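You operate a simulated robot arm through the tools that you are given. There is no shell and no other tool.

You are at the controls of a simulated robot arm. One attempt, no reset.

## Task
Shut off the air, move the blue tube back to the nest ports and wipe up the oil.
Fine: valve first, then the blue button once; use the yellow pad and put it back. What is to be rubbed or washed off counts as gone when no trace of it is left.
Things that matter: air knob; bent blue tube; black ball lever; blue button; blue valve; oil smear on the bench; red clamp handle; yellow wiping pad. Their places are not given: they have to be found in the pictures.

It is judged by the outcome, as a careful person would: the job done as asked, and still so three seconds after it is handed in. It fails if anything else is knocked over, pushed out of place, dropped, spilled or broken.

## Robot
A 6-joint arm with a two-finger parallel gripper, fixed in place. Base frame: the origin is at the foot of the arm, x ahead of it, y to its left, z up; the work surface is at about z = 0.86. Units: m, degrees, N and s.
With the tool pointing down near the work surface it reaches from about 0.24 to 0.64 m from the base axis. Its first joint turns from -66.0 to 66.0 degrees. Payload 2.7 kg.
The tool frame sits at the grasp point between the pads (the TCP): z along the fingers, y along the line on which they close. The tips reach 0.023 m beyond it. Largest opening 0.094 m; finger width 0.038, thickness 0.01; the body of the gripper, 0.054 by 0.096 m, starts 0.039 m behind the TCP.
Orientation is told as [roll, pitch, yaw] about the base's x, y, z axes, in that order, counted from this pose: with the fingers straight down and closing along the base's y, the tool's x points along the base's -x, its y along +y and its z along -z.

## Interface
- The arm moves only by the tool move_arm. Its argument "steps" is a list of rows, each a list of 3 entries, a list of its own where there are three numbers: the shift along the tool's x, y, z in m, then the turn, a rotation vector about the tool's x, y, z in degrees, then the opening, from 0 (shut) to 1 (fully open). In form: [[[x, y, z], [rx, ry, rz], grip], ...]. A call has 1 to 20 rows; each row is the pose to reach, as a shift and turn from the pose commanded when the call began, along the tool's axes at that moment. Each row takes 0.2 s and may step no farther than 0.05 m and 8.6 degrees from the row before; otherwise, or with a gripper value out of range, the whole call is refused. A pose out of reach is approached as far as the arm can. The call stops where the force on the tool passes 60 N (or 10 N more than at its start, if that is more) or the arm is blocked; 0.2 s more then pass. Each finger travels about 0.045 m/s and halts on what it meets, pressing with about 29 N; the grip force reading is that of the motor and also rises with nothing between the fingers. The clock runs only during rows and for 0.2 s after the last one: add rows that repeat a pose to give the fingers time. The reply holds the time, the measured pose of the TCP, the force on the tool along the base axes, the opening and the grip force, in the units named above and with some noise, with the torque about the TCP (base axes, N m) and any sound that the robot's microphone picked up.
- Cameras (640 x 400 px; columns grow to the right, rows downward): "scene" is fixed at [0.061, -0.418, 1.4186]; the picture's right is [0.91, -0.43, 0.00], its down [-0.18, -0.37, -0.91] and it looks along [0.39, 0.82, -0.41] (base axes); focal length 311 px, centre (320, 200). "wrist" rides on the gripper at [0.086, 0.016, -0.074] in the tool frame; the picture's right is [-0.18, 0.98, 0.00], its down [-0.58, -0.11, -0.81] and it looks along [-0.79, -0.15, 0.59] (tool axes); focal length 243 px, centre (320, 200).
- capture(camera): a new picture of that camera. No time passes.
- point_at(camera, pixels): for up to 12 pixels [column, row] of the newest picture of that camera ("zoom" is the newest enlarged one), the place [x, y, z] in the base frame of the surface seen there, good to about 0.003 m. No time passes.
- enlarge(camera, box): a new picture of the part [left, top, right, bottom] of that camera's present view, enlarged. No time passes.
- job_done(): hands the job in; it is judged then, once.

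Leave the gripper open and the arm clear of the work at the hand-in unless told otherwise.

The tools are called after "Call:" as name(argument=value, ...) on one line, values as JSON. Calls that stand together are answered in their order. move_arm: Moves the arm, as the interface text tells. Its arguments: {"type":"object","properties":{"steps":{"type":"array"}},"required":["steps"]} The other tools are called the same way: capture (camera) takes a picture; point_at (camera, pixels) gives the place of the surface under pixels of a picture; enlarge (camera, box) takes an enlarged picture of a part of a camera's view; job_done () hands the job in.

At the start:

```text
clock: 0.0
ee_pos: [0.3887, 0.2018, 1.2182]
ee_rot: [0.0, 0.0, 0.1]
wrist_force: [0.3, 0.1, -0.2]
moment: [0.0, 0.01, -0.04]
finger_gap: 0.0938
finger_force: 0.0
```

scene: 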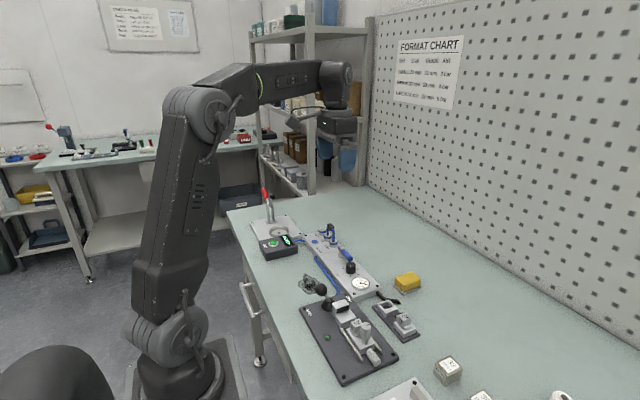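
wrist: 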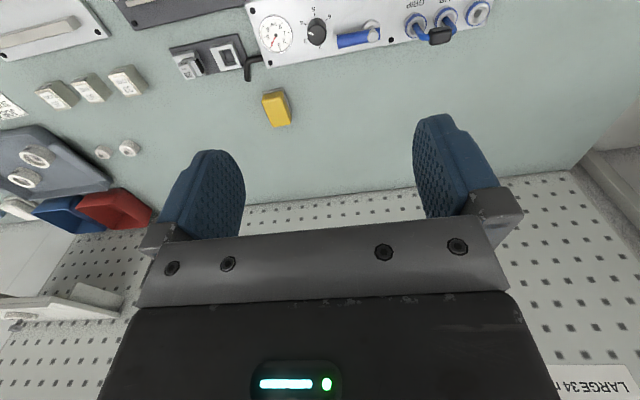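

I see the bench with a pneumatic panel (gauge, black knob, blue valve, ports), a dark fixture plate, a yellow pad and a dark smear. I'll enlarge the scene view for a closer look.

Call:
enlarge(camera="scene", box=[290, 210, 430, 300])

Call:
enlarge(camera="scene", box=[230, 180, 370, 270])

Call:
enlarge(camera="scene", box=[280, 260, 440, 390])

Call:
enlarge(camera="wrist", box=[160, 0, 500, 140])

```text
4.44 times, centred on (360, 255) of scene
```

zoom: 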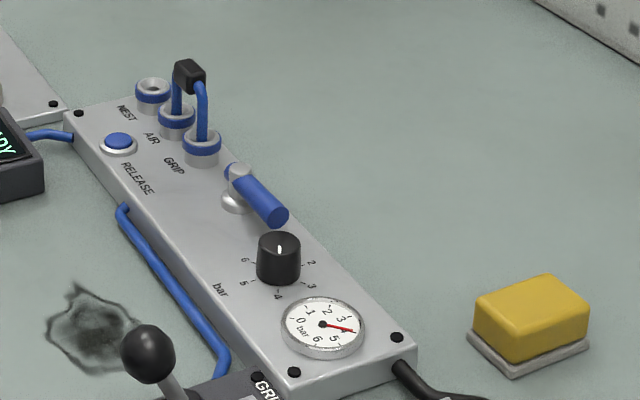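

```text
4.44 times, centred on (300, 225) of scene
```

zoom: 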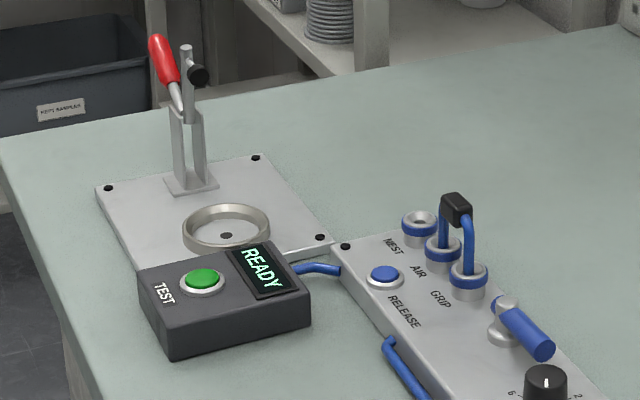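

```text
3.08 times, centred on (360, 325) of scene
```

zoom: 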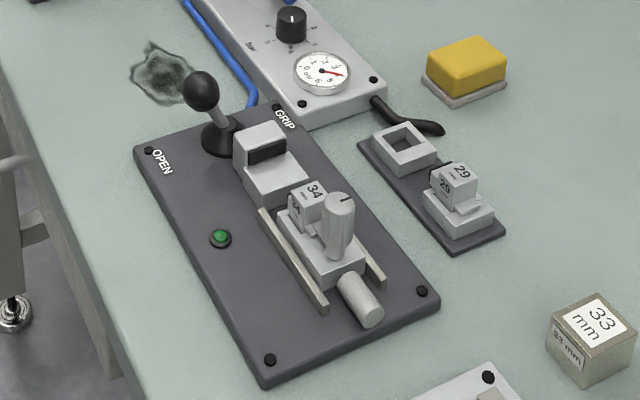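

```text
1.88 times, centred on (330, 70) of wrist
```

zoom: 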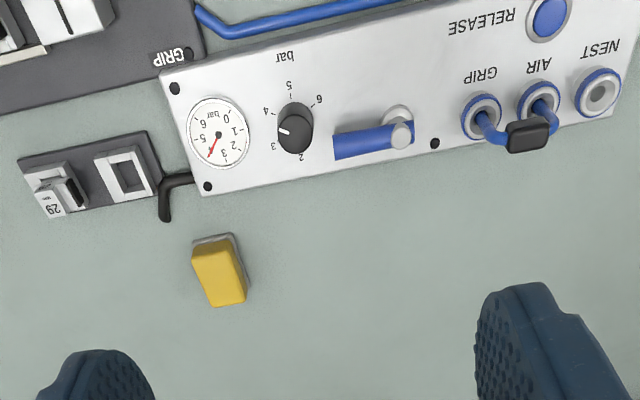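

The bent tube joins AIR and GRIP; it should join AIR and NEST. The blue valve lever lies along the panel (open). The gauge reads about 4 bar. I'll get coordinates of the main features from the wrist picture and the scene.

Call:
capture(camera="scene")

Call:
point_at(camera="scene", pixels=[[317, 242], [328, 241], [334, 243], [323, 231], [332, 227], [343, 249], [352, 258], [351, 268], [360, 283], [312, 285], [407, 281], [324, 290]])

Call:
point_at(camera="wrist", pixels=[[277, 105], [276, 35], [318, 30], [371, 28], [345, 40], [417, 25], [445, 17], [478, 12], [452, 7], [440, 36], [275, 125], [400, 120]])

```text
taken
```

scene: 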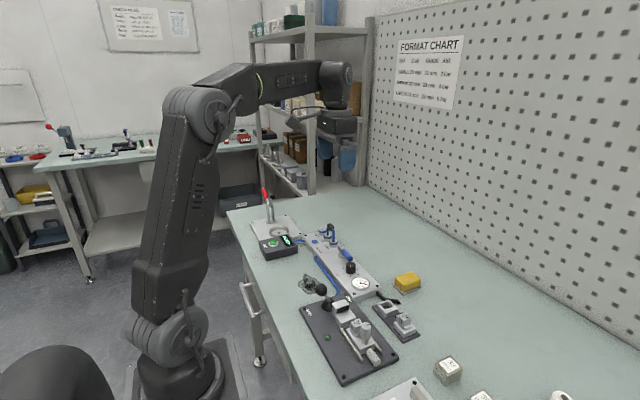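

```text
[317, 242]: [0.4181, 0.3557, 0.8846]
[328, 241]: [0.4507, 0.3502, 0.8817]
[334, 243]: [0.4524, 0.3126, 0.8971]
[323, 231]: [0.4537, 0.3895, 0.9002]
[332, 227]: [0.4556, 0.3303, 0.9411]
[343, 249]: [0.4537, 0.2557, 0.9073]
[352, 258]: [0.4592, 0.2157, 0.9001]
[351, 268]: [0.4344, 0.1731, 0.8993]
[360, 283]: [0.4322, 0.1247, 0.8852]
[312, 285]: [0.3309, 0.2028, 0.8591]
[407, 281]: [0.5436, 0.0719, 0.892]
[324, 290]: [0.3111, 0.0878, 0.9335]
```

```text
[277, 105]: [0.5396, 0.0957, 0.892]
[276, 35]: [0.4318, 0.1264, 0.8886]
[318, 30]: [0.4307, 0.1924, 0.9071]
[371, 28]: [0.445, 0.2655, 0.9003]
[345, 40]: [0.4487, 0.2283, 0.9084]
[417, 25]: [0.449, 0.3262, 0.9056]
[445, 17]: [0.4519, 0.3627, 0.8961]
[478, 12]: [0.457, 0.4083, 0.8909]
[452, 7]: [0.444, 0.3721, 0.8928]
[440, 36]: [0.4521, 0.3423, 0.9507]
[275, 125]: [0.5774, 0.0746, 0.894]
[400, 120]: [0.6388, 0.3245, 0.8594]
```

Now I'll move the wrist camera back and lower over the panel for a sharper view (free space).

Call:
move_arm(steps=[[[0.02, 0.02, 0.03], [0, 0, 0], 1], [[0.05, 0.04, 0.06], [0, 0, 0], 1], [[0.08, 0.06, 0.08], [0, 0, 0], 1], [[0.09, 0.07, 0.09], [0, 0, 0], 1]])

Call:
capture(camera="wrist")

```text
clock: 1.0
ee_pos: [0.2985, 0.271, 1.1275]
ee_rot: [-0.1, 0.1, 0.0]
wrist_force: [0.5, 0.1, -0.9]
moment: [-0.01, 0.01, -0.01]
finger_gap: 0.0939
finger_force: 0.0
```

```text
taken
```

wrist: 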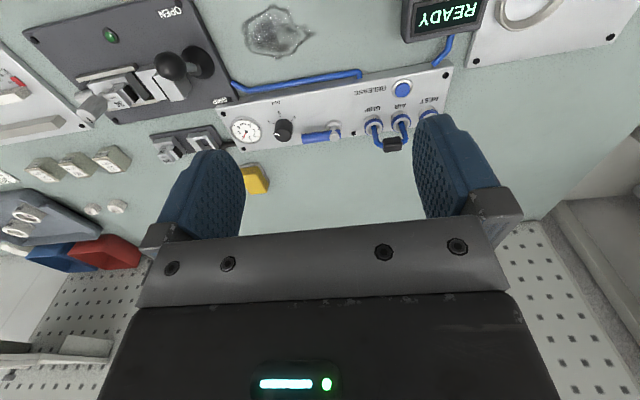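

Good view: panel, oil smear near (275,32), lever ball at (172,65). Enlarging the panel.

Call:
enlarge(camera="wrist", box=[220, 60, 460, 170])

Call:
point_at(camera="wrist", pixels=[[403, 88], [374, 125], [402, 119], [429, 115], [393, 144], [335, 130], [305, 139], [283, 128], [247, 129], [252, 180], [228, 105], [440, 70]])

Call:
point_at(camera="wrist", pixels=[[246, 20], [270, 8], [290, 14], [312, 35], [295, 50], [275, 57], [250, 45], [275, 32], [235, 85], [172, 65], [360, 72], [215, 10]])

```text
2.67 times, centred on (340, 115) of wrist
```

zoom: 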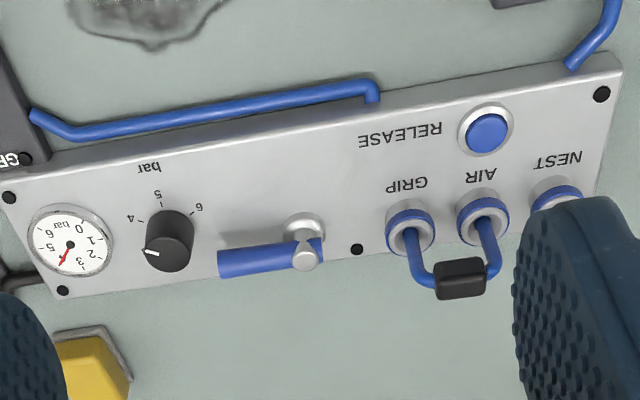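

```text
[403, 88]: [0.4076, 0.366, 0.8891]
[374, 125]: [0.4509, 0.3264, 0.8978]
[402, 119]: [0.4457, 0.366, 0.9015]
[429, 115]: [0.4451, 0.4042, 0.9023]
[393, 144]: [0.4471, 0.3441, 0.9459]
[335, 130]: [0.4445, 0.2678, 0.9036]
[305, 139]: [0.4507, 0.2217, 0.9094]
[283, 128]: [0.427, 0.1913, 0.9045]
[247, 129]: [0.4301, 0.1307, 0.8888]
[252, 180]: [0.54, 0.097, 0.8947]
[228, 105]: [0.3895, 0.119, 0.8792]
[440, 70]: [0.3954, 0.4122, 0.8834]
```

```text
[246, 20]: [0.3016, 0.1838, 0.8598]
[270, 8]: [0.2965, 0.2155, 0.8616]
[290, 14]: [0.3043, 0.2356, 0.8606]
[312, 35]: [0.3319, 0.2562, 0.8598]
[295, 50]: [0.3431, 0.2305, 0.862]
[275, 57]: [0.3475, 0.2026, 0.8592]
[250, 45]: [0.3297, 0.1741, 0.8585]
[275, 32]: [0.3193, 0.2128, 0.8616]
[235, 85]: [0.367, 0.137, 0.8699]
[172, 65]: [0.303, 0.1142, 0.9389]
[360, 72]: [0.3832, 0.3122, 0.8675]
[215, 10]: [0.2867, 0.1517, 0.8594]
```

Locations are consistent. I'll get the panel's orientation from its screws and edges, then go closer to view the valve.

Call:
point_at(camera="zoom", pixels=[[8, 198], [602, 95], [62, 290], [358, 250], [487, 132], [305, 256], [303, 222], [225, 265], [402, 205], [475, 200], [460, 268], [555, 185]])

Call:
move_arm(steps=[[[-0.01, -0.01, 0.04], [0, 0, 0], 1], [[-0.02, -0.02, 0.08], [0, 0, 0], 1], [[-0.02, -0.02, 0.1], [0, 0, 0], 1]])

Call:
capture(camera="wrist")

```text
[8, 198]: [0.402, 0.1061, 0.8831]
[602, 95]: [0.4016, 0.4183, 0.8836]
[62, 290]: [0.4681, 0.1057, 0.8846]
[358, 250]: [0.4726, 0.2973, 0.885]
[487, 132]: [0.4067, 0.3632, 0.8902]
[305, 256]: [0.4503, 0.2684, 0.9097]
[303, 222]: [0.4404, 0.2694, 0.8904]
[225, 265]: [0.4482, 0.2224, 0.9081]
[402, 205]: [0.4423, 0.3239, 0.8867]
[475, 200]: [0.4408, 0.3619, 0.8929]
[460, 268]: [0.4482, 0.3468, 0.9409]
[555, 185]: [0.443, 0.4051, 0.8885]
```

```text
clock: 1.8
ee_pos: [0.3196, 0.2507, 1.0276]
ee_rot: [0.0, 0.0, 0.1]
wrist_force: [0.3, -0.5, 0.2]
moment: [-0.02, -0.05, 0.02]
finger_gap: 0.094
finger_force: 0.1
```

```text
taken
```

wrist: 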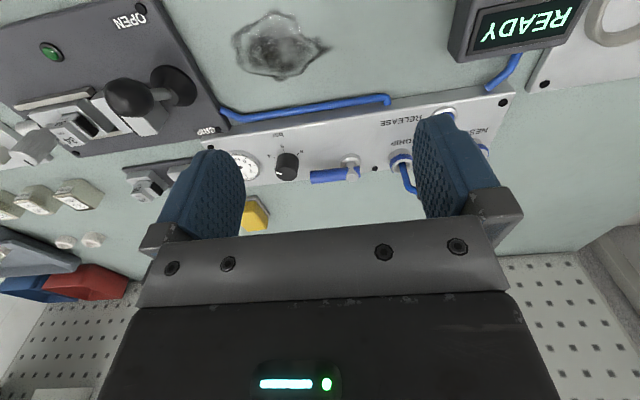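

Call:
enlarge(camera="wrist", box=[260, 110, 430, 210])

Call:
enlarge(camera="wrist", box=[200, 0, 360, 100])

```text
3.76 times, centred on (345, 160) of wrist
```

zoom: 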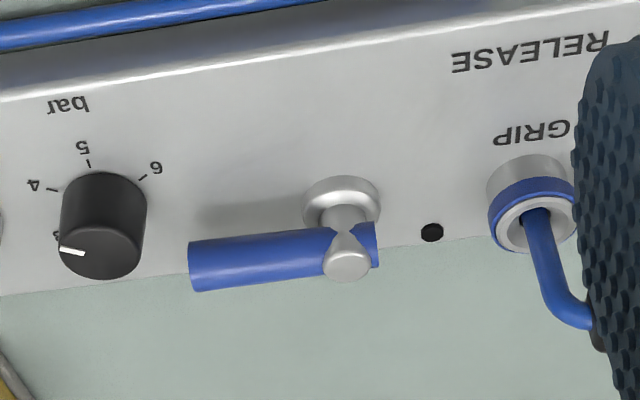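

```text
4.00 times, centred on (280, 50) of wrist
```

zoom: 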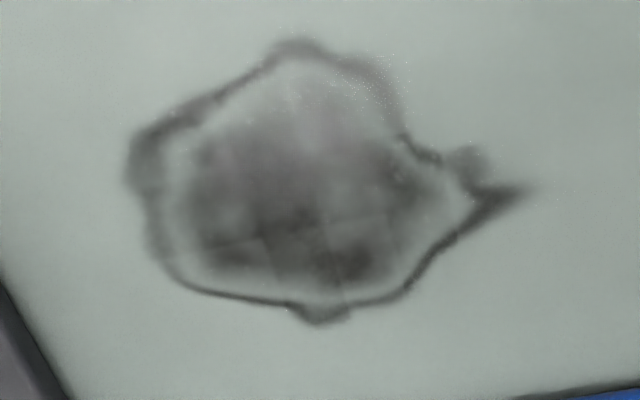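

The panel is aligned with the base axes, its top at z≈0.884. The valve's pivot is at about (0.447, 0.268) and its lever points toward -y, with its centre at z≈0.903. I'll go above the lever and yaw +90°, so the fingers close along x, staying high.

Call:
move_arm(steps=[[[-0.012, -0.0015, 0], [0, 0, -8.2], 0.8], [[-0.024, -0.003, 0], [0, 0, -16.4], 0.7], [[-0.036, -0.0045, 0], [0, 0, -24.6], 0.6], [[-0.048, -0.006, 0], [0, 0, -32.8], 0.5], [[-0.06, -0.0075, 0], [0, 0, -41], 0.45], [[-0.072, -0.009, 0], [0, 0, -49.2], 0.45], [[-0.084, -0.0105, 0], [0, 0, -57.4], 0.45], [[-0.096, -0.012, 0], [0, 0, -65.6], 0.45], [[-0.108, -0.0135, 0], [0, 0, -73.8], 0.45], [[-0.12, -0.015, 0], [0, 0, -82], 0.45], [[-0.127, -0.016, 0], [0, 0, -90.1], 0.45], [[-0.127, -0.016, 0], [0, 0, -90.1], 0.45]])

Call:
capture(camera="wrist")

Call:
enlarge(camera="wrist", box=[220, 60, 440, 220])

```text
clock: 4.4
ee_pos: [0.4469, 0.2356, 1.0284]
ee_rot: [0.0, 0.0, 90.2]
wrist_force: [-0.7, 0.4, 0.7]
moment: [0.02, -0.01, -0.03]
finger_gap: 0.0423
finger_force: 0.2
```

```text
taken
```

wrist: 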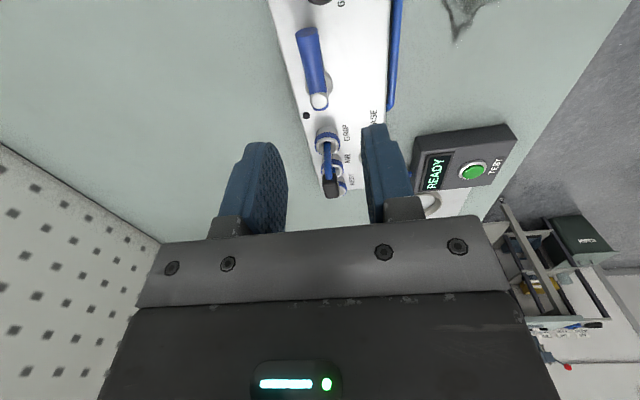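

```text
2.50 times, centred on (330, 140) of wrist
```

zoom: 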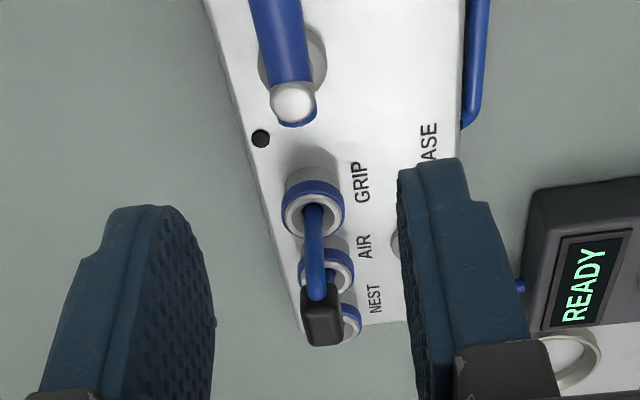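

The lever is clearly visible. I'll measure its axis, the port collars and the tube grip before descending.

Call:
point_at(camera="zoom", pixels=[[270, 10], [300, 10], [282, 40], [290, 70], [291, 103], [313, 208], [293, 215], [337, 215], [322, 320], [323, 295], [315, 250], [350, 320]])

Call:
point_at(camera="wrist", pixels=[[306, 31], [297, 34], [317, 31], [310, 60], [316, 85], [319, 101]])

```text
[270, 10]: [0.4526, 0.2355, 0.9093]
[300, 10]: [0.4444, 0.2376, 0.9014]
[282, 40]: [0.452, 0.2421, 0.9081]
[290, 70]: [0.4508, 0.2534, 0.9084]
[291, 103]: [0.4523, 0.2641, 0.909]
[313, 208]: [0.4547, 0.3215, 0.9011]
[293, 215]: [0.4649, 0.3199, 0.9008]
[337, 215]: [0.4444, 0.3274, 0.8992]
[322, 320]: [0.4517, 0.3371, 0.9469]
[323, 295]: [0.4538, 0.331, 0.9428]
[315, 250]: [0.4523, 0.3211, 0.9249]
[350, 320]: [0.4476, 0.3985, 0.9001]
```

```text
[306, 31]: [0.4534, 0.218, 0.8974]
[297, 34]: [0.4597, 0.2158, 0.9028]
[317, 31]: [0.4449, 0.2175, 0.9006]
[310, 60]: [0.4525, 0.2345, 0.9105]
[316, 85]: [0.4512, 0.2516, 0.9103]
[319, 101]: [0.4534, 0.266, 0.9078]
```

Lever axis x≈0.452, y 0.217–0.267, centre z≈0.903. I'll descend astride it at y≈0.234 to TCP z≈0.915 and close.

Call:
move_arm(steps=[[[0.001, -0.003, 0.04], [0, 0, 0], 0.45], [[0.002, -0.005, 0.075], [0, 0, 0], 0.45], [[0.002, -0.005, 0.1], [0, 0, 0], 0.45], [[0.002, -0.005, 0.113], [0, 0, 0], 0.45], [[0.002, -0.005, 0.113], [0, 0, 0], 0.45]])

Call:
capture(camera="wrist")

```text
clock: 5.6
ee_pos: [0.4513, 0.2333, 0.9144]
ee_rot: [-0.1, 0.0, 90.2]
wrist_force: [-1.2, 0.5, -0.4]
moment: [-0.01, 0.04, -0.01]
finger_gap: 0.0424
finger_force: 0.1
```

```text
taken
```

wrist: 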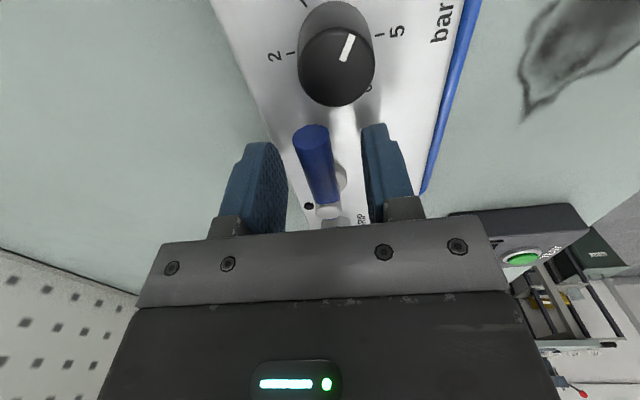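

The lever is between the fingers. Closing gently on it.

Call:
move_arm(steps=[[[0, 0, 0], [0, 0, 0], 0.3], [[0, 0, 0], [0, 0, 0], 0.15], [[0, 0, 0], [0, 0, 0], 0.1], [[0, 0, 0], [0, 0, 0], 0.1]])

Call:
capture(camera="wrist")

```text
clock: 6.6
ee_pos: [0.4523, 0.2337, 0.9155]
ee_rot: [-0.1, -0.1, 90.2]
wrist_force: [10.8, 0.4, -4.1]
moment: [0.06, -0.17, -0.35]
finger_gap: 0.0155
finger_force: 45.1
```

```text
taken
```

wrist: 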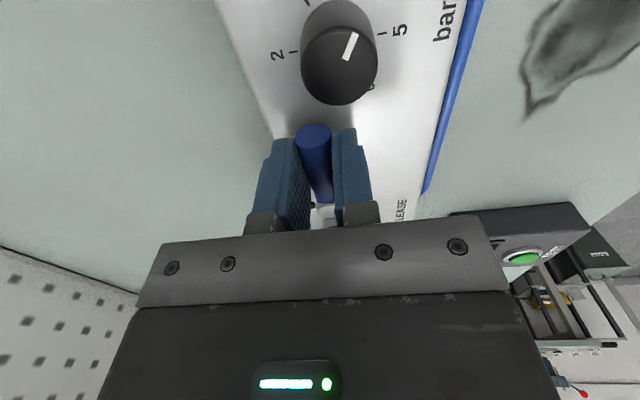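

The lever is gripped (gap 15.5 mm). Direction unknown, so I'll gently try 10° toward +x (away from the arm) and read the force.

Call:
move_arm(steps=[[[0, -0.0029, 0], [0, 0, -5], 0.1], [[-0.0005, -0.0057, 0], [0, 0, -10], 0.1], [[-0.0005, -0.0057, 0], [0, 0, -10], 0.1]])

Call:
enlarge(camera="wrist", box=[240, 60, 420, 240])

```text
clock: 7.4
ee_pos: [0.4553, 0.2342, 0.9145]
ee_rot: [0.5, 0.1, 100.0]
wrist_force: [-28.4, -6.8, 12.5]
moment: [0.68, 0.42, -1.86]
finger_gap: 0.0203
finger_force: 44.9
```

```text
2.22 times, centred on (330, 150) of wrist
```

zoom: 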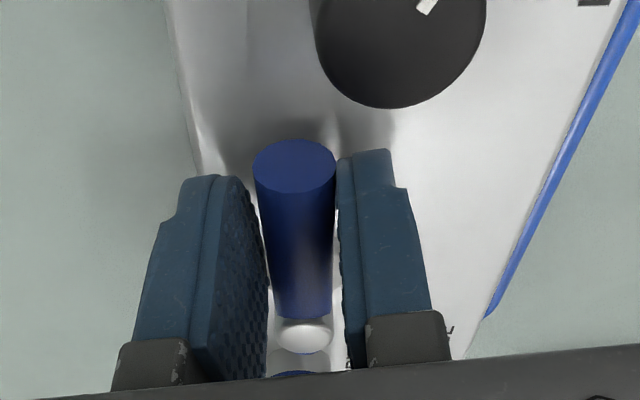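

The lever held firm that way (force −28 N, fingers just twisted on it): a stop. I'll return to zero and try the other way, toward −x, in small steps.

Call:
move_arm(steps=[[[-0.0001, 0.0029, 0], [0, 0, 5], 0.1], [[-0.0005, 0.0057, 0], [0, 0, 10], 0.1], [[-0.0005, 0.0057, 0], [0, 0, 10], 0.1]])

Call:
move_arm(steps=[[[-0.0001, 0.0029, 0], [0, 0, 5], 0.1], [[-0.0005, 0.0057, 0], [0, 0, 10], 0.1], [[-0.0011, 0.0085, 0], [0, 0, 15], 0.1]])

Call:
enlarge(camera="wrist", box=[240, 60, 420, 240])

```text
clock: 8.2
ee_pos: [0.4533, 0.2329, 0.9151]
ee_rot: [-0.2, 0.0, 90.2]
wrist_force: [5.4, -7.3, -6.4]
moment: [-0.66, -0.19, -0.22]
finger_gap: 0.0158
finger_force: 45.1
```

```text
clock: 9.0
ee_pos: [0.4439, 0.2338, 0.9164]
ee_rot: [-0.1, 0.0, 75.0]
wrist_force: [17.9, -9.7, -15.1]
moment: [-1.21, 0.04, -0.66]
finger_gap: 0.0155
finger_force: 45.3
```

```text
2.22 times, centred on (330, 150) of wrist
```

zoom: 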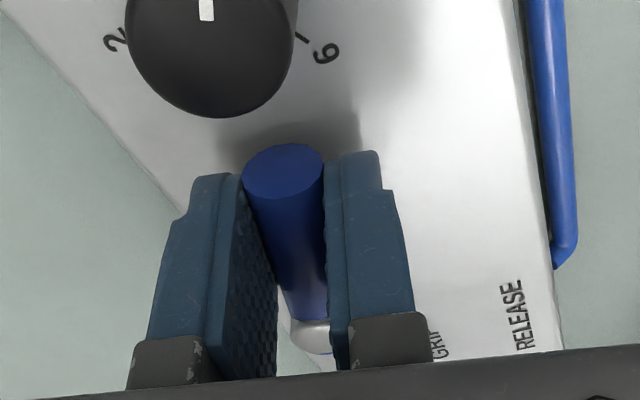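

The lever turns this way. Continuing in increments along the arc.

Call:
move_arm(steps=[[[-0.0004, 0.0052, 0.001], [0, 0, 9], 0.1], [[-0.0008, 0.0057, 0.001], [0, 0, 10], 0.1], [[-0.0011, 0.0085, 0.001], [0, 0, 15], 0.1], [[-0.002, 0.0113, 0.001], [0, 0, 20], 0.1], [[-0.0031, 0.0139, 0.001], [0, 0, 25], 0.1], [[-0.0044, 0.0165, 0.001], [0, 0, 30], 0.1], [[-0.006, 0.0189, 0.001], [0, 0, 35], 0.1], [[-0.006, 0.0189, 0.001], [0, 0, 35], 0.1]])

Call:
capture(camera="wrist")

```text
refused: row 1 steps farther than a row can; nothing moved
```

```text
taken
```

wrist: 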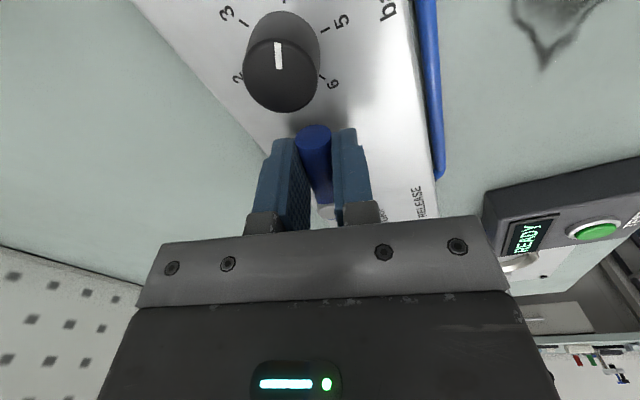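

The first row turned too far; redoing with 5–6° rows.

Call:
move_arm(steps=[[[-0.0001, 0.0029, 0.0005], [0, 0, 5], 0.1], [[-0.0005, 0.0057, 0.001], [0, 0, 10], 0.1], [[-0.0011, 0.0085, 0.001], [0, 0, 15], 0.1], [[-0.002, 0.0113, 0.001], [0, 0, 20], 0.1], [[-0.0031, 0.0139, 0.001], [0, 0, 25], 0.1], [[-0.0044, 0.0165, 0.001], [0, 0, 30], 0.1], [[-0.006, 0.0189, 0.001], [0, 0, 35], 0.1], [[-0.006, 0.0189, 0.001], [0, 0, 35], 0.1]])

Call:
capture(camera="wrist")

```text
clock: 10.8
ee_pos: [0.4273, 0.2435, 0.9148]
ee_rot: [-0.1, -0.2, 40.2]
wrist_force: [24.0, -10.9, 1.0]
moment: [-0.59, 0.28, -0.73]
finger_gap: 0.0154
finger_force: 44.8
```

```text
taken
```

wrist: 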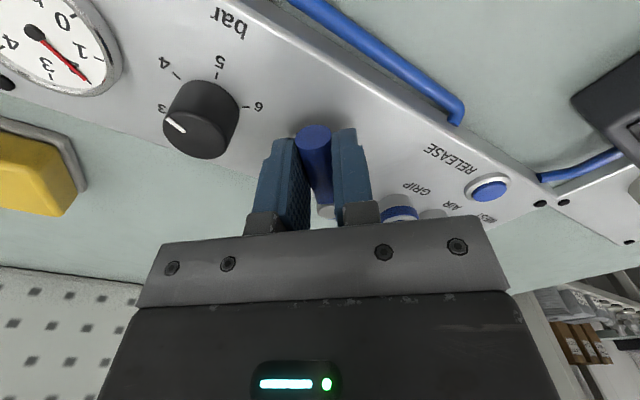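

The lever follows and the gauge needle is moving. Continuing the last 40°.

Call:
move_arm(steps=[[[-0.0001, 0.0029, 0], [0, 0, 5], 0.1], [[-0.0005, 0.0057, 0], [0, 0, 10], 0.1], [[-0.0011, 0.0085, 0], [0, 0, 15], 0.1], [[-0.002, 0.0113, 0], [0, 0, 20], 0.1], [[-0.0031, 0.0139, 0], [0, 0, 25], 0.1], [[-0.0044, 0.0165, 0], [0, 0, 30], 0.1], [[-0.006, 0.0189, 0], [0, 0, 35], 0.1], [[-0.0077, 0.0212, 0], [0, 0, 40], 0.1], [[-0.0077, 0.0212, 0], [0, 0, 40], 0.1]])

Call:
capture(camera="wrist")

```text
clock: 12.8
ee_pos: [0.4212, 0.2652, 0.9148]
ee_rot: [-0.1, -0.2, 0.1]
wrist_force: [23.1, -12.9, 10.2]
moment: [-0.13, -0.47, -0.37]
finger_gap: 0.0159
finger_force: 45.0
```

```text
taken
```

wrist: 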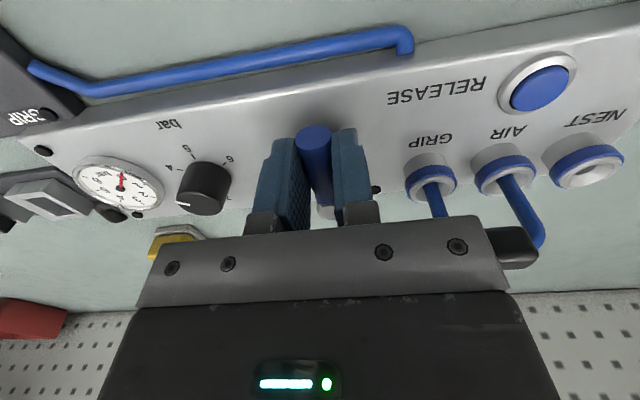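

The lever is now across the panel. Checking the gauge.

Call:
enlarge(camera="wrist", box=[60, 130, 260, 240])

Call:
enlarge(camera="wrist", box=[240, 60, 420, 240])

```text
3.20 times, centred on (160, 185) of wrist
```

zoom: 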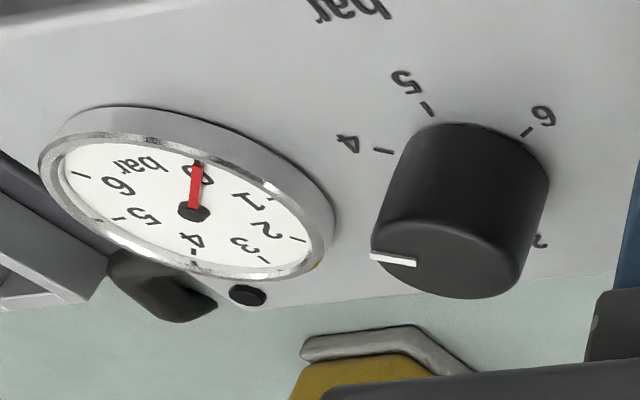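

```text
2.22 times, centred on (330, 150) of wrist
```

zoom: 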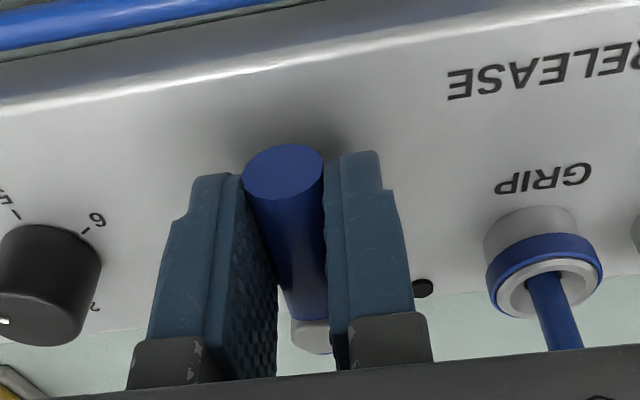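

Gauge reads 0 bar. I'll nudge 3° more to be sure of the end stop, then open and lift straight off.

Call:
move_arm(steps=[[[0, 0.0017, 0], [0, 0, 3], 0.1], [[0, 0.0017, 0], [0, 0, 3], 0.1]])

Call:
move_arm(steps=[[[0, 0, 0], [0, 0, 0], 0.3], [[0, 0, 0], [0, 0, 0], 0.4], [[0, 0, 0], [0, 0, 0], 0.4], [[0, 0, -0.03], [0, 0, 0], 0.4], [[0, 0, -0.07], [0, 0, 0], 0.4], [[0.03, 0, -0.1], [0, 0, 0], 0.4], [[0.06, 0, -0.1], [0, 0, 0], 0.4]])

Call:
capture(camera="wrist")

```text
clock: 13.4
ee_pos: [0.4202, 0.2671, 0.915]
ee_rot: [-0.3, -0.1, -2.5]
wrist_force: [20.5, -18.6, 15.4]
moment: [-0.26, -0.13, 1.76]
finger_gap: 0.0159
finger_force: 45.6
```

```text
clock: 15.0
ee_pos: [0.3576, 0.2712, 1.0152]
ee_rot: [0.0, 0.0, -2.7]
wrist_force: [-0.5, -0.2, 0.5]
moment: [0.0, -0.02, -0.03]
finger_gap: 0.0376
finger_force: 0.0
```

```text
taken
```

wrist: 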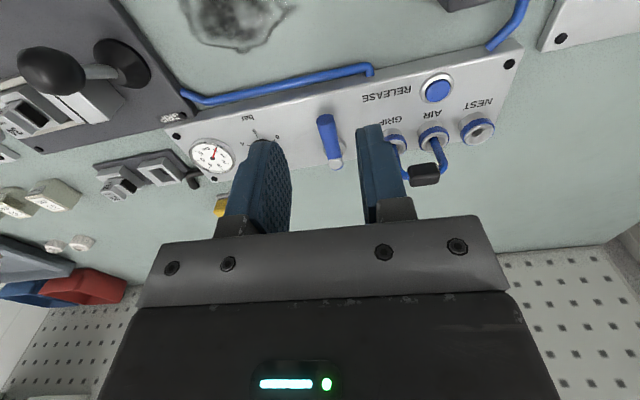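

Valve is shut (against its stop). Now the RELEASE button at (437,88). Zooming in and measuring it.

Call:
enlarge(camera="wrist", box=[380, 50, 520, 150])

Call:
point_at(camera="zoom", pixels=[[262, 180], [262, 145], [220, 180], [305, 180], [262, 215], [190, 190], [330, 175], [440, 370]])

```text
4.00 times, centred on (450, 100) of wrist
```

zoom: 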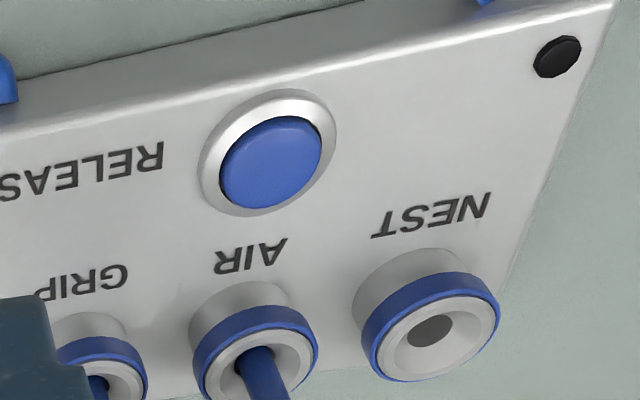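

```text
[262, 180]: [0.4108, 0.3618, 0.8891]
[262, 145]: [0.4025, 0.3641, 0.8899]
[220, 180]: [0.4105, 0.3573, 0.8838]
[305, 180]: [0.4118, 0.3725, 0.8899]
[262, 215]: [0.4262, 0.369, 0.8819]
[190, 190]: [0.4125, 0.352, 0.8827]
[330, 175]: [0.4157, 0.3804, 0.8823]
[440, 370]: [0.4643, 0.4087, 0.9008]
```

Button centre ≈ (0.407, 0.3645), top z≈0.8895. I'll shut the fingers and move above it, with the TCP a little toward the arm (x≈0.398) so the gripper body stays clear of the bent tube.

Call:
move_arm(steps=[[[-0.012, 0.032, 0], [0, 0, -1], 0.2], [[-0.024, 0.064, 0], [0, 0, -2], 0], [[-0.0358, 0.0952, 0], [0, 0, -2.8], 0], [[-0.0358, 0.0952, 0.04], [0, 0, -2.8], 0], [[-0.0358, 0.0952, 0.075], [0, 0, -2.8], 0], [[-0.0358, 0.0952, 0.085], [0, 0, -2.8], 0], [[-0.0358, 0.0952, 0.085], [0, 0, -2.8], 0]])

Call:
capture(camera="wrist")

Call:
enlarge(camera="scene", box=[290, 200, 390, 270])

```text
clock: 16.6
ee_pos: [0.3999, 0.366, 0.9295]
ee_rot: [0.0, 0.0, 0.1]
wrist_force: [0.0, -0.5, -0.2]
moment: [-0.04, 0.0, 0.01]
finger_gap: 0.0
finger_force: 28.6
```

```text
taken
```

wrist: 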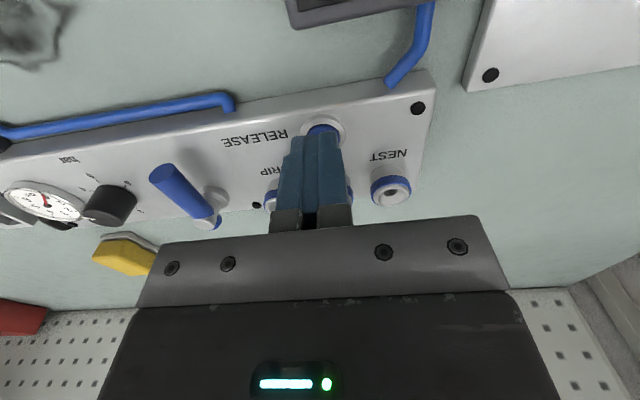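

```text
5.71 times, centred on (340, 235) of scene
```

zoom: 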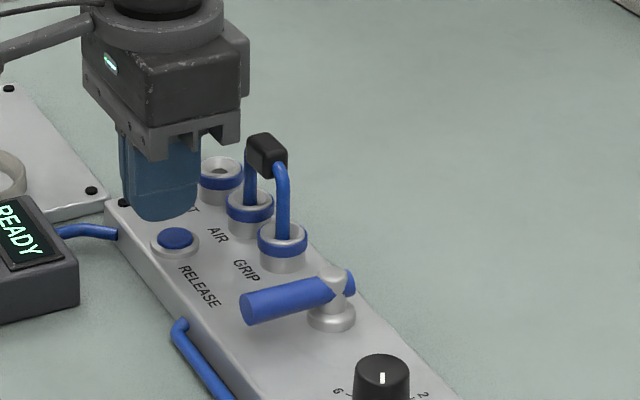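

The finger tips are rounded, so I'll centre over the button (6 mm further), the tube cap still clear, then go down until just above contact.

Call:
move_arm(steps=[[[-0.0065, -0.0015, 0], [0, 0, 0], 0], [[-0.0065, -0.0015, 0.008], [0, 0, 0], 0], [[-0.0065, -0.0015, 0.013], [0, 0, 0], 0]])

Call:
enlarge(camera="scene", box=[290, 200, 390, 270])

```text
clock: 17.4
ee_pos: [0.4056, 0.3631, 0.9168]
ee_rot: [0.0, 0.0, -0.1]
wrist_force: [0.7, 0.3, 0.3]
moment: [-0.01, -0.02, 0.0]
finger_gap: 0.0
finger_force: 29.4
```

```text
5.71 times, centred on (340, 235) of scene
```

zoom: 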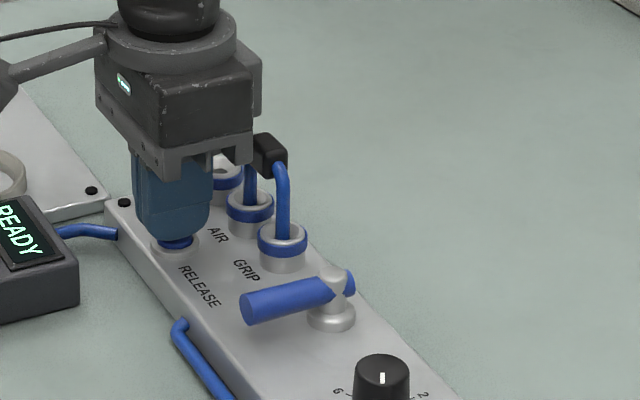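

Centred just above. Pressing in 1 mm steps.

Call:
move_arm(steps=[[[0, 0, 0.002], [0, 0, 0], 0], [[0, 0, 0.003], [0, 0, 0], 0], [[0, 0, 0.004], [0, 0, 0], 0], [[0, 0, 0.005], [0, 0, 0], 0], [[0, 0, 0.006], [0, 0, 0], 0]])

```text
clock: 18.6
ee_pos: [0.4064, 0.3646, 0.9101]
ee_rot: [0.0, 0.0, 0.0]
wrist_force: [0.3, -1.3, 1.0]
moment: [0.02, -0.02, -0.02]
finger_gap: 0.0002
finger_force: 29.1
heard: click
```

A click was heard: the button has been pressed. Lifting straight off, once only, and checking.

Call:
move_arm(steps=[[[0, 0, -0.01], [0, 0, 0], 0], [[0, 0, -0.05], [0, 0, 0], 0], [[0.03, 0, -0.09], [0, 0, 0], 0.2], [[0.07, 0, -0.1], [0, 0, 0], 0.4]])

Call:
capture(camera="wrist")

Call:
enlarge(camera="scene", box=[290, 200, 390, 270])

```text
clock: 19.6
ee_pos: [0.3374, 0.363, 1.0086]
ee_rot: [0.0, 0.0, 0.0]
wrist_force: [0.2, -0.2, 0.0]
moment: [0.02, -0.03, 0.02]
finger_gap: 0.0377
finger_force: 0.1
```

```text
taken
```

wrist: 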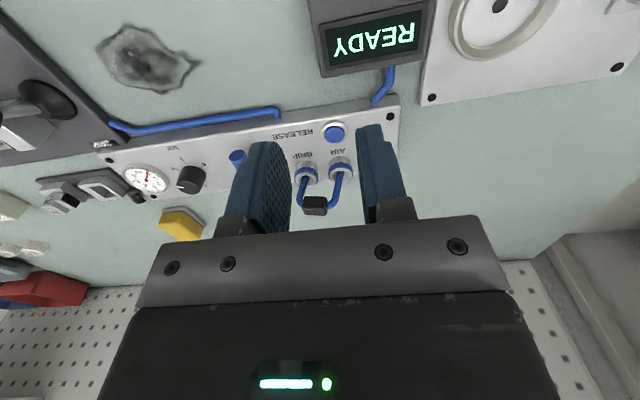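

```text
5.71 times, centred on (340, 235) of scene
```

zoom: 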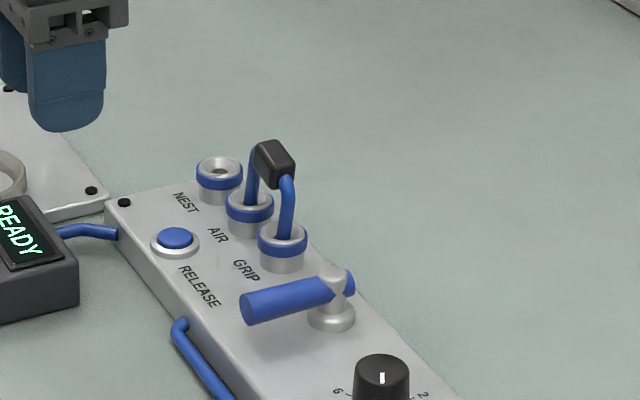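

Button pressed and sprung back. The tube's cap looks slightly leaned; I'll look closer at it.

Call:
enlarge(camera="wrist", box=[250, 110, 390, 230])

Call:
point_at(camera="wrist", pixels=[[308, 172], [341, 169], [315, 200], [306, 204], [325, 203], [315, 210], [301, 190], [337, 185], [335, 133], [298, 180], [340, 175]])

```text
3.33 times, centred on (320, 170) of wrist
```

zoom: 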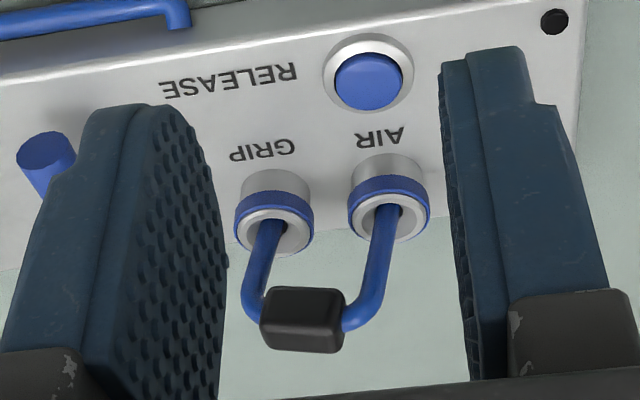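

```text
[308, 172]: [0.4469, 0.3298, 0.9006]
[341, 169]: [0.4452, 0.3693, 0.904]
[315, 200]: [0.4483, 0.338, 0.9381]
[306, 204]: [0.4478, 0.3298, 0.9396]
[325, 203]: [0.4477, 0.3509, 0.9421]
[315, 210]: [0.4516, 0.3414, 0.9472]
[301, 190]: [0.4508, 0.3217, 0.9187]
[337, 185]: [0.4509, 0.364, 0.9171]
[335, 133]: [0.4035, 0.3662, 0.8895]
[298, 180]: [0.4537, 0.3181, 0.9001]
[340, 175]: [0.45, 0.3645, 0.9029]
```

The tube is still plugged in AIR and GRIP; its black cap is at about (0.452, 0.342, 0.943), long along y. I'll go above it, yawed 90° so the fingers close along x on the cap.

Call:
move_arm(steps=[[[-0.01, -0.002, -0.01], [0, 0, -8.2], 0.45], [[-0.02, -0.004, -0.02], [0, 0, -16.4], 0.45], [[-0.03, -0.006, -0.03], [0, 0, -24.6], 0.45], [[-0.04, -0.008, -0.03], [0, 0, -32.8], 0.45], [[-0.05, -0.01, -0.03], [0, 0, -41], 0.45], [[-0.06, -0.012, -0.03], [0, 0, -49.2], 0.45], [[-0.072, -0.014, -0.03], [0, 0, -57.4], 0.45], [[-0.084, -0.016, -0.03], [0, 0, -65.6], 0.45], [[-0.096, -0.018, -0.03], [0, 0, -73.8], 0.45], [[-0.108, -0.02, -0.03], [0, 0, -82], 0.45], [[-0.1146, -0.021, -0.03], [0, 0, -90], 0.45], [[-0.1146, -0.021, -0.03], [0, 0, -90], 0.45]])

Call:
capture(camera="wrist")

Call:
enlarge(camera="wrist", box=[240, 40, 400, 160])

```text
clock: 22.2
ee_pos: [0.451, 0.3415, 1.0401]
ee_rot: [0.0, -0.1, 90.2]
wrist_force: [-0.5, -0.7, -0.4]
moment: [-0.03, 0.0, 0.01]
finger_gap: 0.0425
finger_force: 0.1
```

```text
taken
```

wrist: 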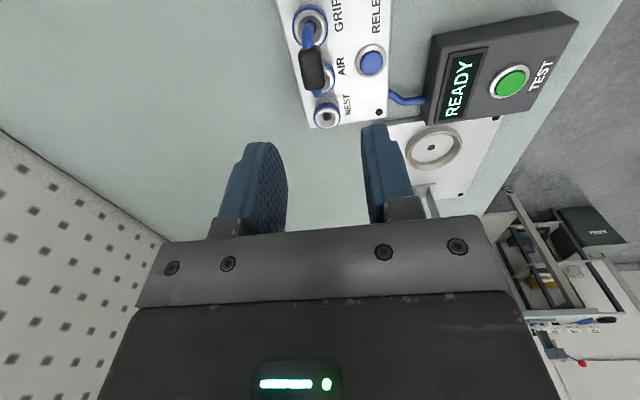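

```text
3.33 times, centred on (320, 100) of wrist
```

zoom: 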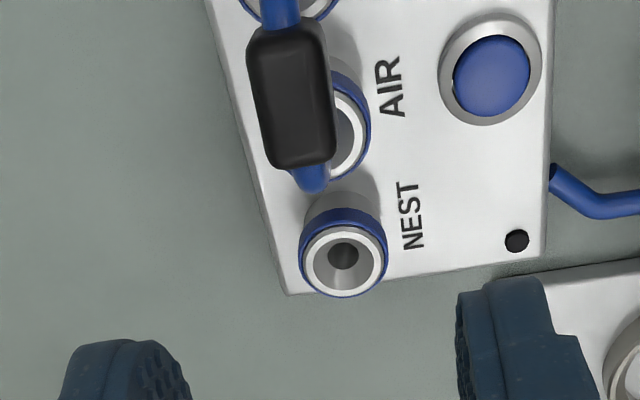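

Call:
point_at(camera="zoom", pixels=[[262, 45], [310, 40], [322, 145], [275, 155], [293, 95], [258, 100], [325, 95], [310, 180], [345, 297], [303, 262], [386, 255], [343, 207]])

Call:
point_at(camera="wrist", pixels=[[310, 6], [328, 20], [292, 22], [312, 45], [332, 75], [327, 93], [340, 112], [314, 112], [327, 103]])

```text
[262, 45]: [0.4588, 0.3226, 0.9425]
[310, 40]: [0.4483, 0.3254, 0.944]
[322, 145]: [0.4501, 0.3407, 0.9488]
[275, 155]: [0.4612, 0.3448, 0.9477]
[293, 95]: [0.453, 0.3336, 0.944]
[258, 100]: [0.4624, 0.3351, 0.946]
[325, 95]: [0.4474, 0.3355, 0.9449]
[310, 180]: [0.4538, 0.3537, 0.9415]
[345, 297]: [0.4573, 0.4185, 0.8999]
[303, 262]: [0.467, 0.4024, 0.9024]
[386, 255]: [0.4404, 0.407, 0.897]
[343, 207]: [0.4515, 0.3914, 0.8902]
```

```text
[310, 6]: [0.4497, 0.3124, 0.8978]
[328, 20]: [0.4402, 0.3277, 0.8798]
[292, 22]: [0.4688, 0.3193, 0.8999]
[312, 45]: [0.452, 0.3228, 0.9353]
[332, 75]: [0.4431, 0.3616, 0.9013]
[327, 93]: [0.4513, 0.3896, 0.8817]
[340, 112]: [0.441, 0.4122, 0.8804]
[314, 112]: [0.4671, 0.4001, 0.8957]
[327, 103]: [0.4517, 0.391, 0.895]
```

The cap spans x≈0.447–0.463 with its top at z≈0.949; the NEST port centre is ≈ (0.4537, 0.405) and the pitch about 0.0395. Descending astride the cap to TCP z≈0.943, centred at x≈0.4545.

Call:
move_arm(steps=[[[0, -0.0035, 0.03], [0, 0, 0], 0.45], [[0, -0.0035, 0.06], [0, 0, 0], 0.45], [[0, -0.0035, 0.085], [0, 0, 0], 0.45], [[0, -0.0035, 0.097], [0, 0, 0], 0.45], [[0, -0.0035, 0.097], [0, 0, 0], 0.45]])

Call:
capture(camera="wrist")

Call:
enlarge(camera="scene", box=[290, 200, 390, 270])

```text
clock: 23.4
ee_pos: [0.454, 0.3418, 0.9445]
ee_rot: [0.1, 0.0, 89.9]
wrist_force: [0.1, -0.5, -0.2]
moment: [0.0, -0.03, -0.02]
finger_gap: 0.0422
finger_force: 0.0
```

```text
taken
```

wrist: 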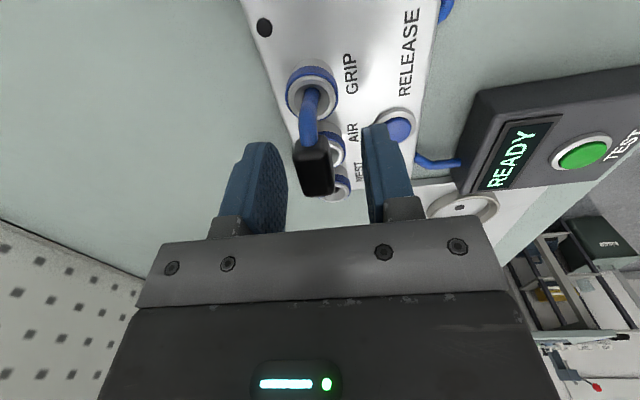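

```text
5.71 times, centred on (340, 235) of scene
```

zoom: 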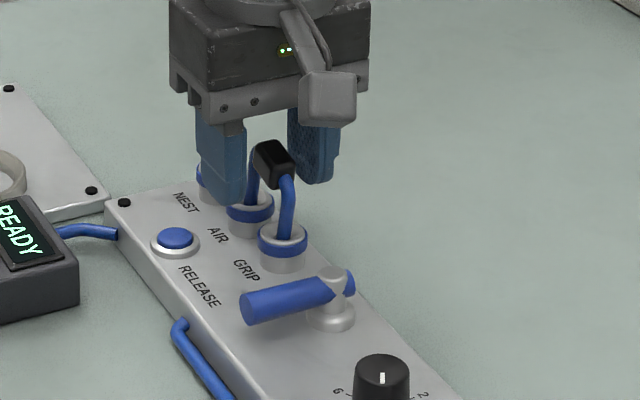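

The cap is between the fingers, about 1–2 mm toward +x of centre. Small correction, then closing slowly.

Call:
move_arm(steps=[[[0, -0.0015, 0], [0, 0, 0], 0.4], [[0, -0.0015, 0], [0, 0, 0], 0.3], [[0, -0.0015, 0], [0, 0, 0], 0.22], [[0, -0.0015, 0], [0, 0, 0], 0.18], [[0, -0.0015, 0], [0, 0, 0], 0.15]])

Call:
capture(camera="wrist")

Call:
enlarge(camera="scene", box=[290, 200, 390, 270])

```text
clock: 24.6
ee_pos: [0.4544, 0.3424, 0.9431]
ee_rot: [0.0, 0.0, 90.0]
wrist_force: [-0.6, 0.4, -0.5]
moment: [-0.03, 0.03, -0.03]
finger_gap: 0.0151
finger_force: 29.3
```

```text
taken
```

wrist: 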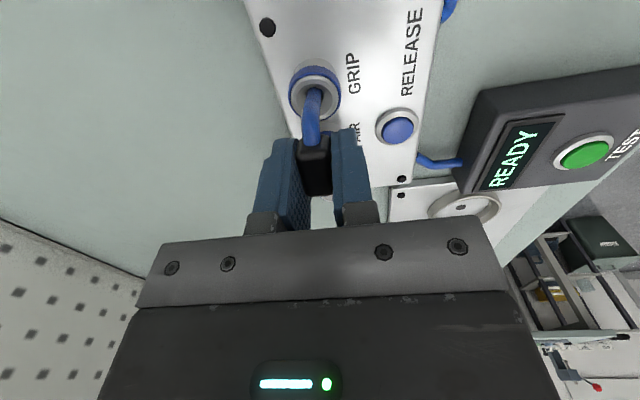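

```text
5.71 times, centred on (340, 235) of scene
```

zoom: 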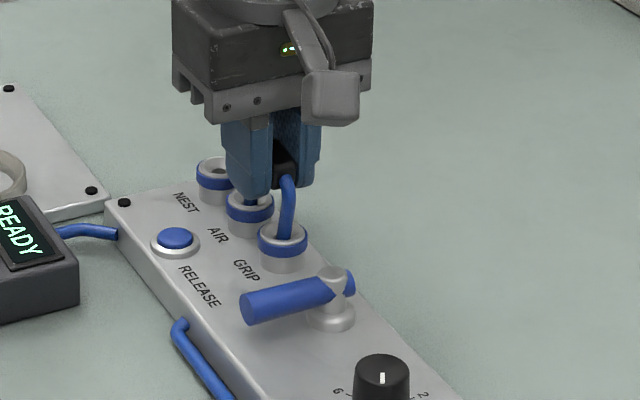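

Cap gripped (15 mm). Lifting slowly straight up.

Call:
move_arm(steps=[[[0, 0, -0.003], [0, 0, 0], 0.12], [[0, 0, -0.006], [0, 0, 0], 0.12], [[0, 0, -0.01], [0, 0, 0], 0.12]])

Call:
enlarge(camera="scene", box=[290, 200, 390, 270])

```text
clock: 25.4
ee_pos: [0.455, 0.3417, 0.9525]
ee_rot: [0.1, 0.0, 90.0]
wrist_force: [-0.1, -1.3, -1.0]
moment: [0.01, 0.0, -0.01]
finger_gap: 0.0149
finger_force: 28.8
```

```text
5.71 times, centred on (340, 235) of scene
```

zoom: 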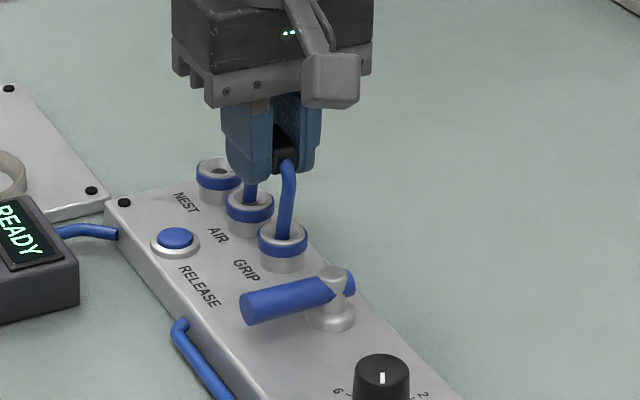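

It slides out freely. Continuing up 25 mm more.

Call:
move_arm(steps=[[[0, 0, -0.006], [0, 0, 0], 0.12], [[0, 0, -0.012], [0, 0, 0], 0.12], [[0, 0, -0.018], [0, 0, 0], 0.12], [[0, 0, -0.025], [0, 0, 0], 0.12]])

Call:
capture(camera="wrist")

Call:
enlarge(camera="scene", box=[290, 200, 390, 270])

```text
clock: 26.4
ee_pos: [0.4555, 0.3425, 0.9775]
ee_rot: [-0.1, 0.0, 90.1]
wrist_force: [-0.2, 0.8, 0.0]
moment: [0.0, -0.05, -0.03]
finger_gap: 0.0151
finger_force: 28.4
```

```text
taken
```

wrist: 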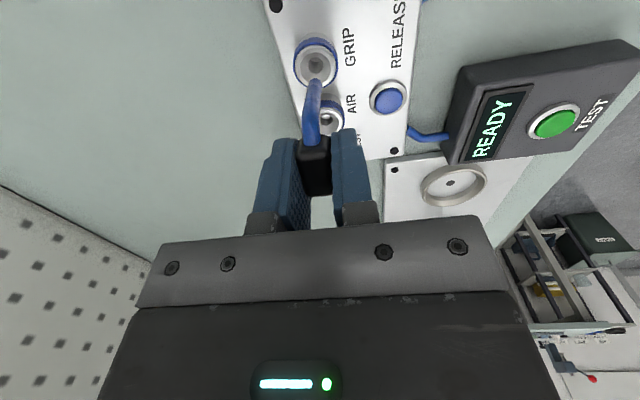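

```text
5.71 times, centred on (340, 235) of scene
```

zoom: 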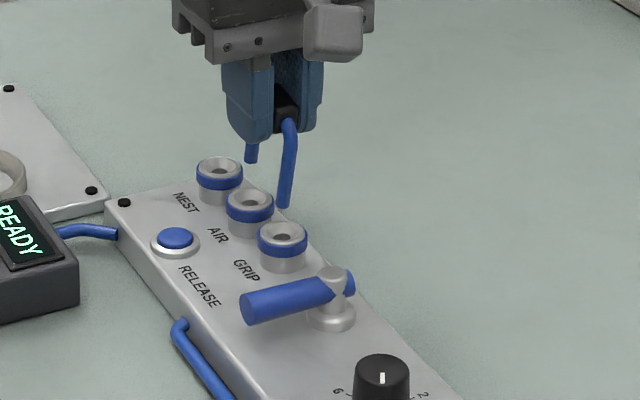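

The tube is free of the ports. I'll measure its legs to see whether it hangs straight.

Call:
point_at(camera="zoom", pixels=[[290, 130], [288, 150], [286, 170], [284, 190], [283, 203], [251, 150], [250, 160], [282, 237], [249, 204], [219, 170]])

Call:
enlarge(camera="wrist", box=[260, 20, 400, 240])

```text
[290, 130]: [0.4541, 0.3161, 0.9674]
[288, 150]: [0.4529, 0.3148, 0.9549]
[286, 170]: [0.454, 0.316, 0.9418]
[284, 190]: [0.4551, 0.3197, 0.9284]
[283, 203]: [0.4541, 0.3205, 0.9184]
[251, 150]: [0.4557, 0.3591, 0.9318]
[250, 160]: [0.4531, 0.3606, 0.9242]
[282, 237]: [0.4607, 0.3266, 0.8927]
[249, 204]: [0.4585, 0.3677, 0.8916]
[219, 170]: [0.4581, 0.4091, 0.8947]
```

```text
1.82 times, centred on (330, 130) of wrist
```

zoom: 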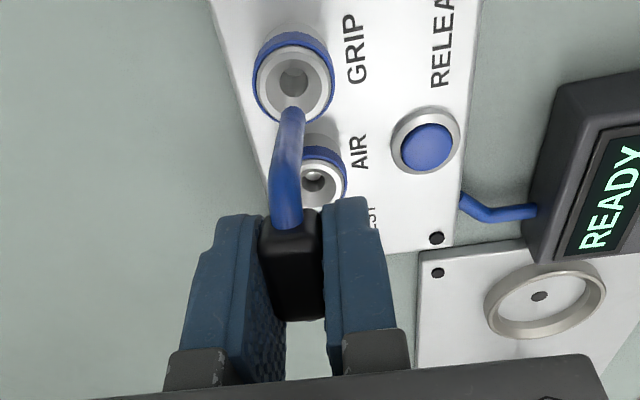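

The tube leans in the grip about the x axis (bottom toward +y). I'll zoom tighter to measure the lean.

Call:
enlarge(camera="scene", box=[316, 202, 356, 250])

```text
8.33 times, centred on (336, 226) of scene
```

zoom: 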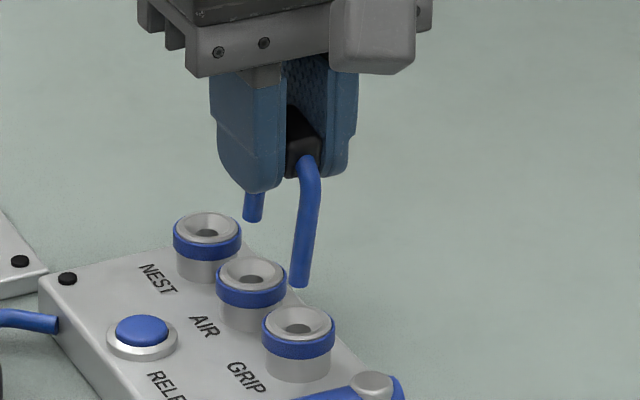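

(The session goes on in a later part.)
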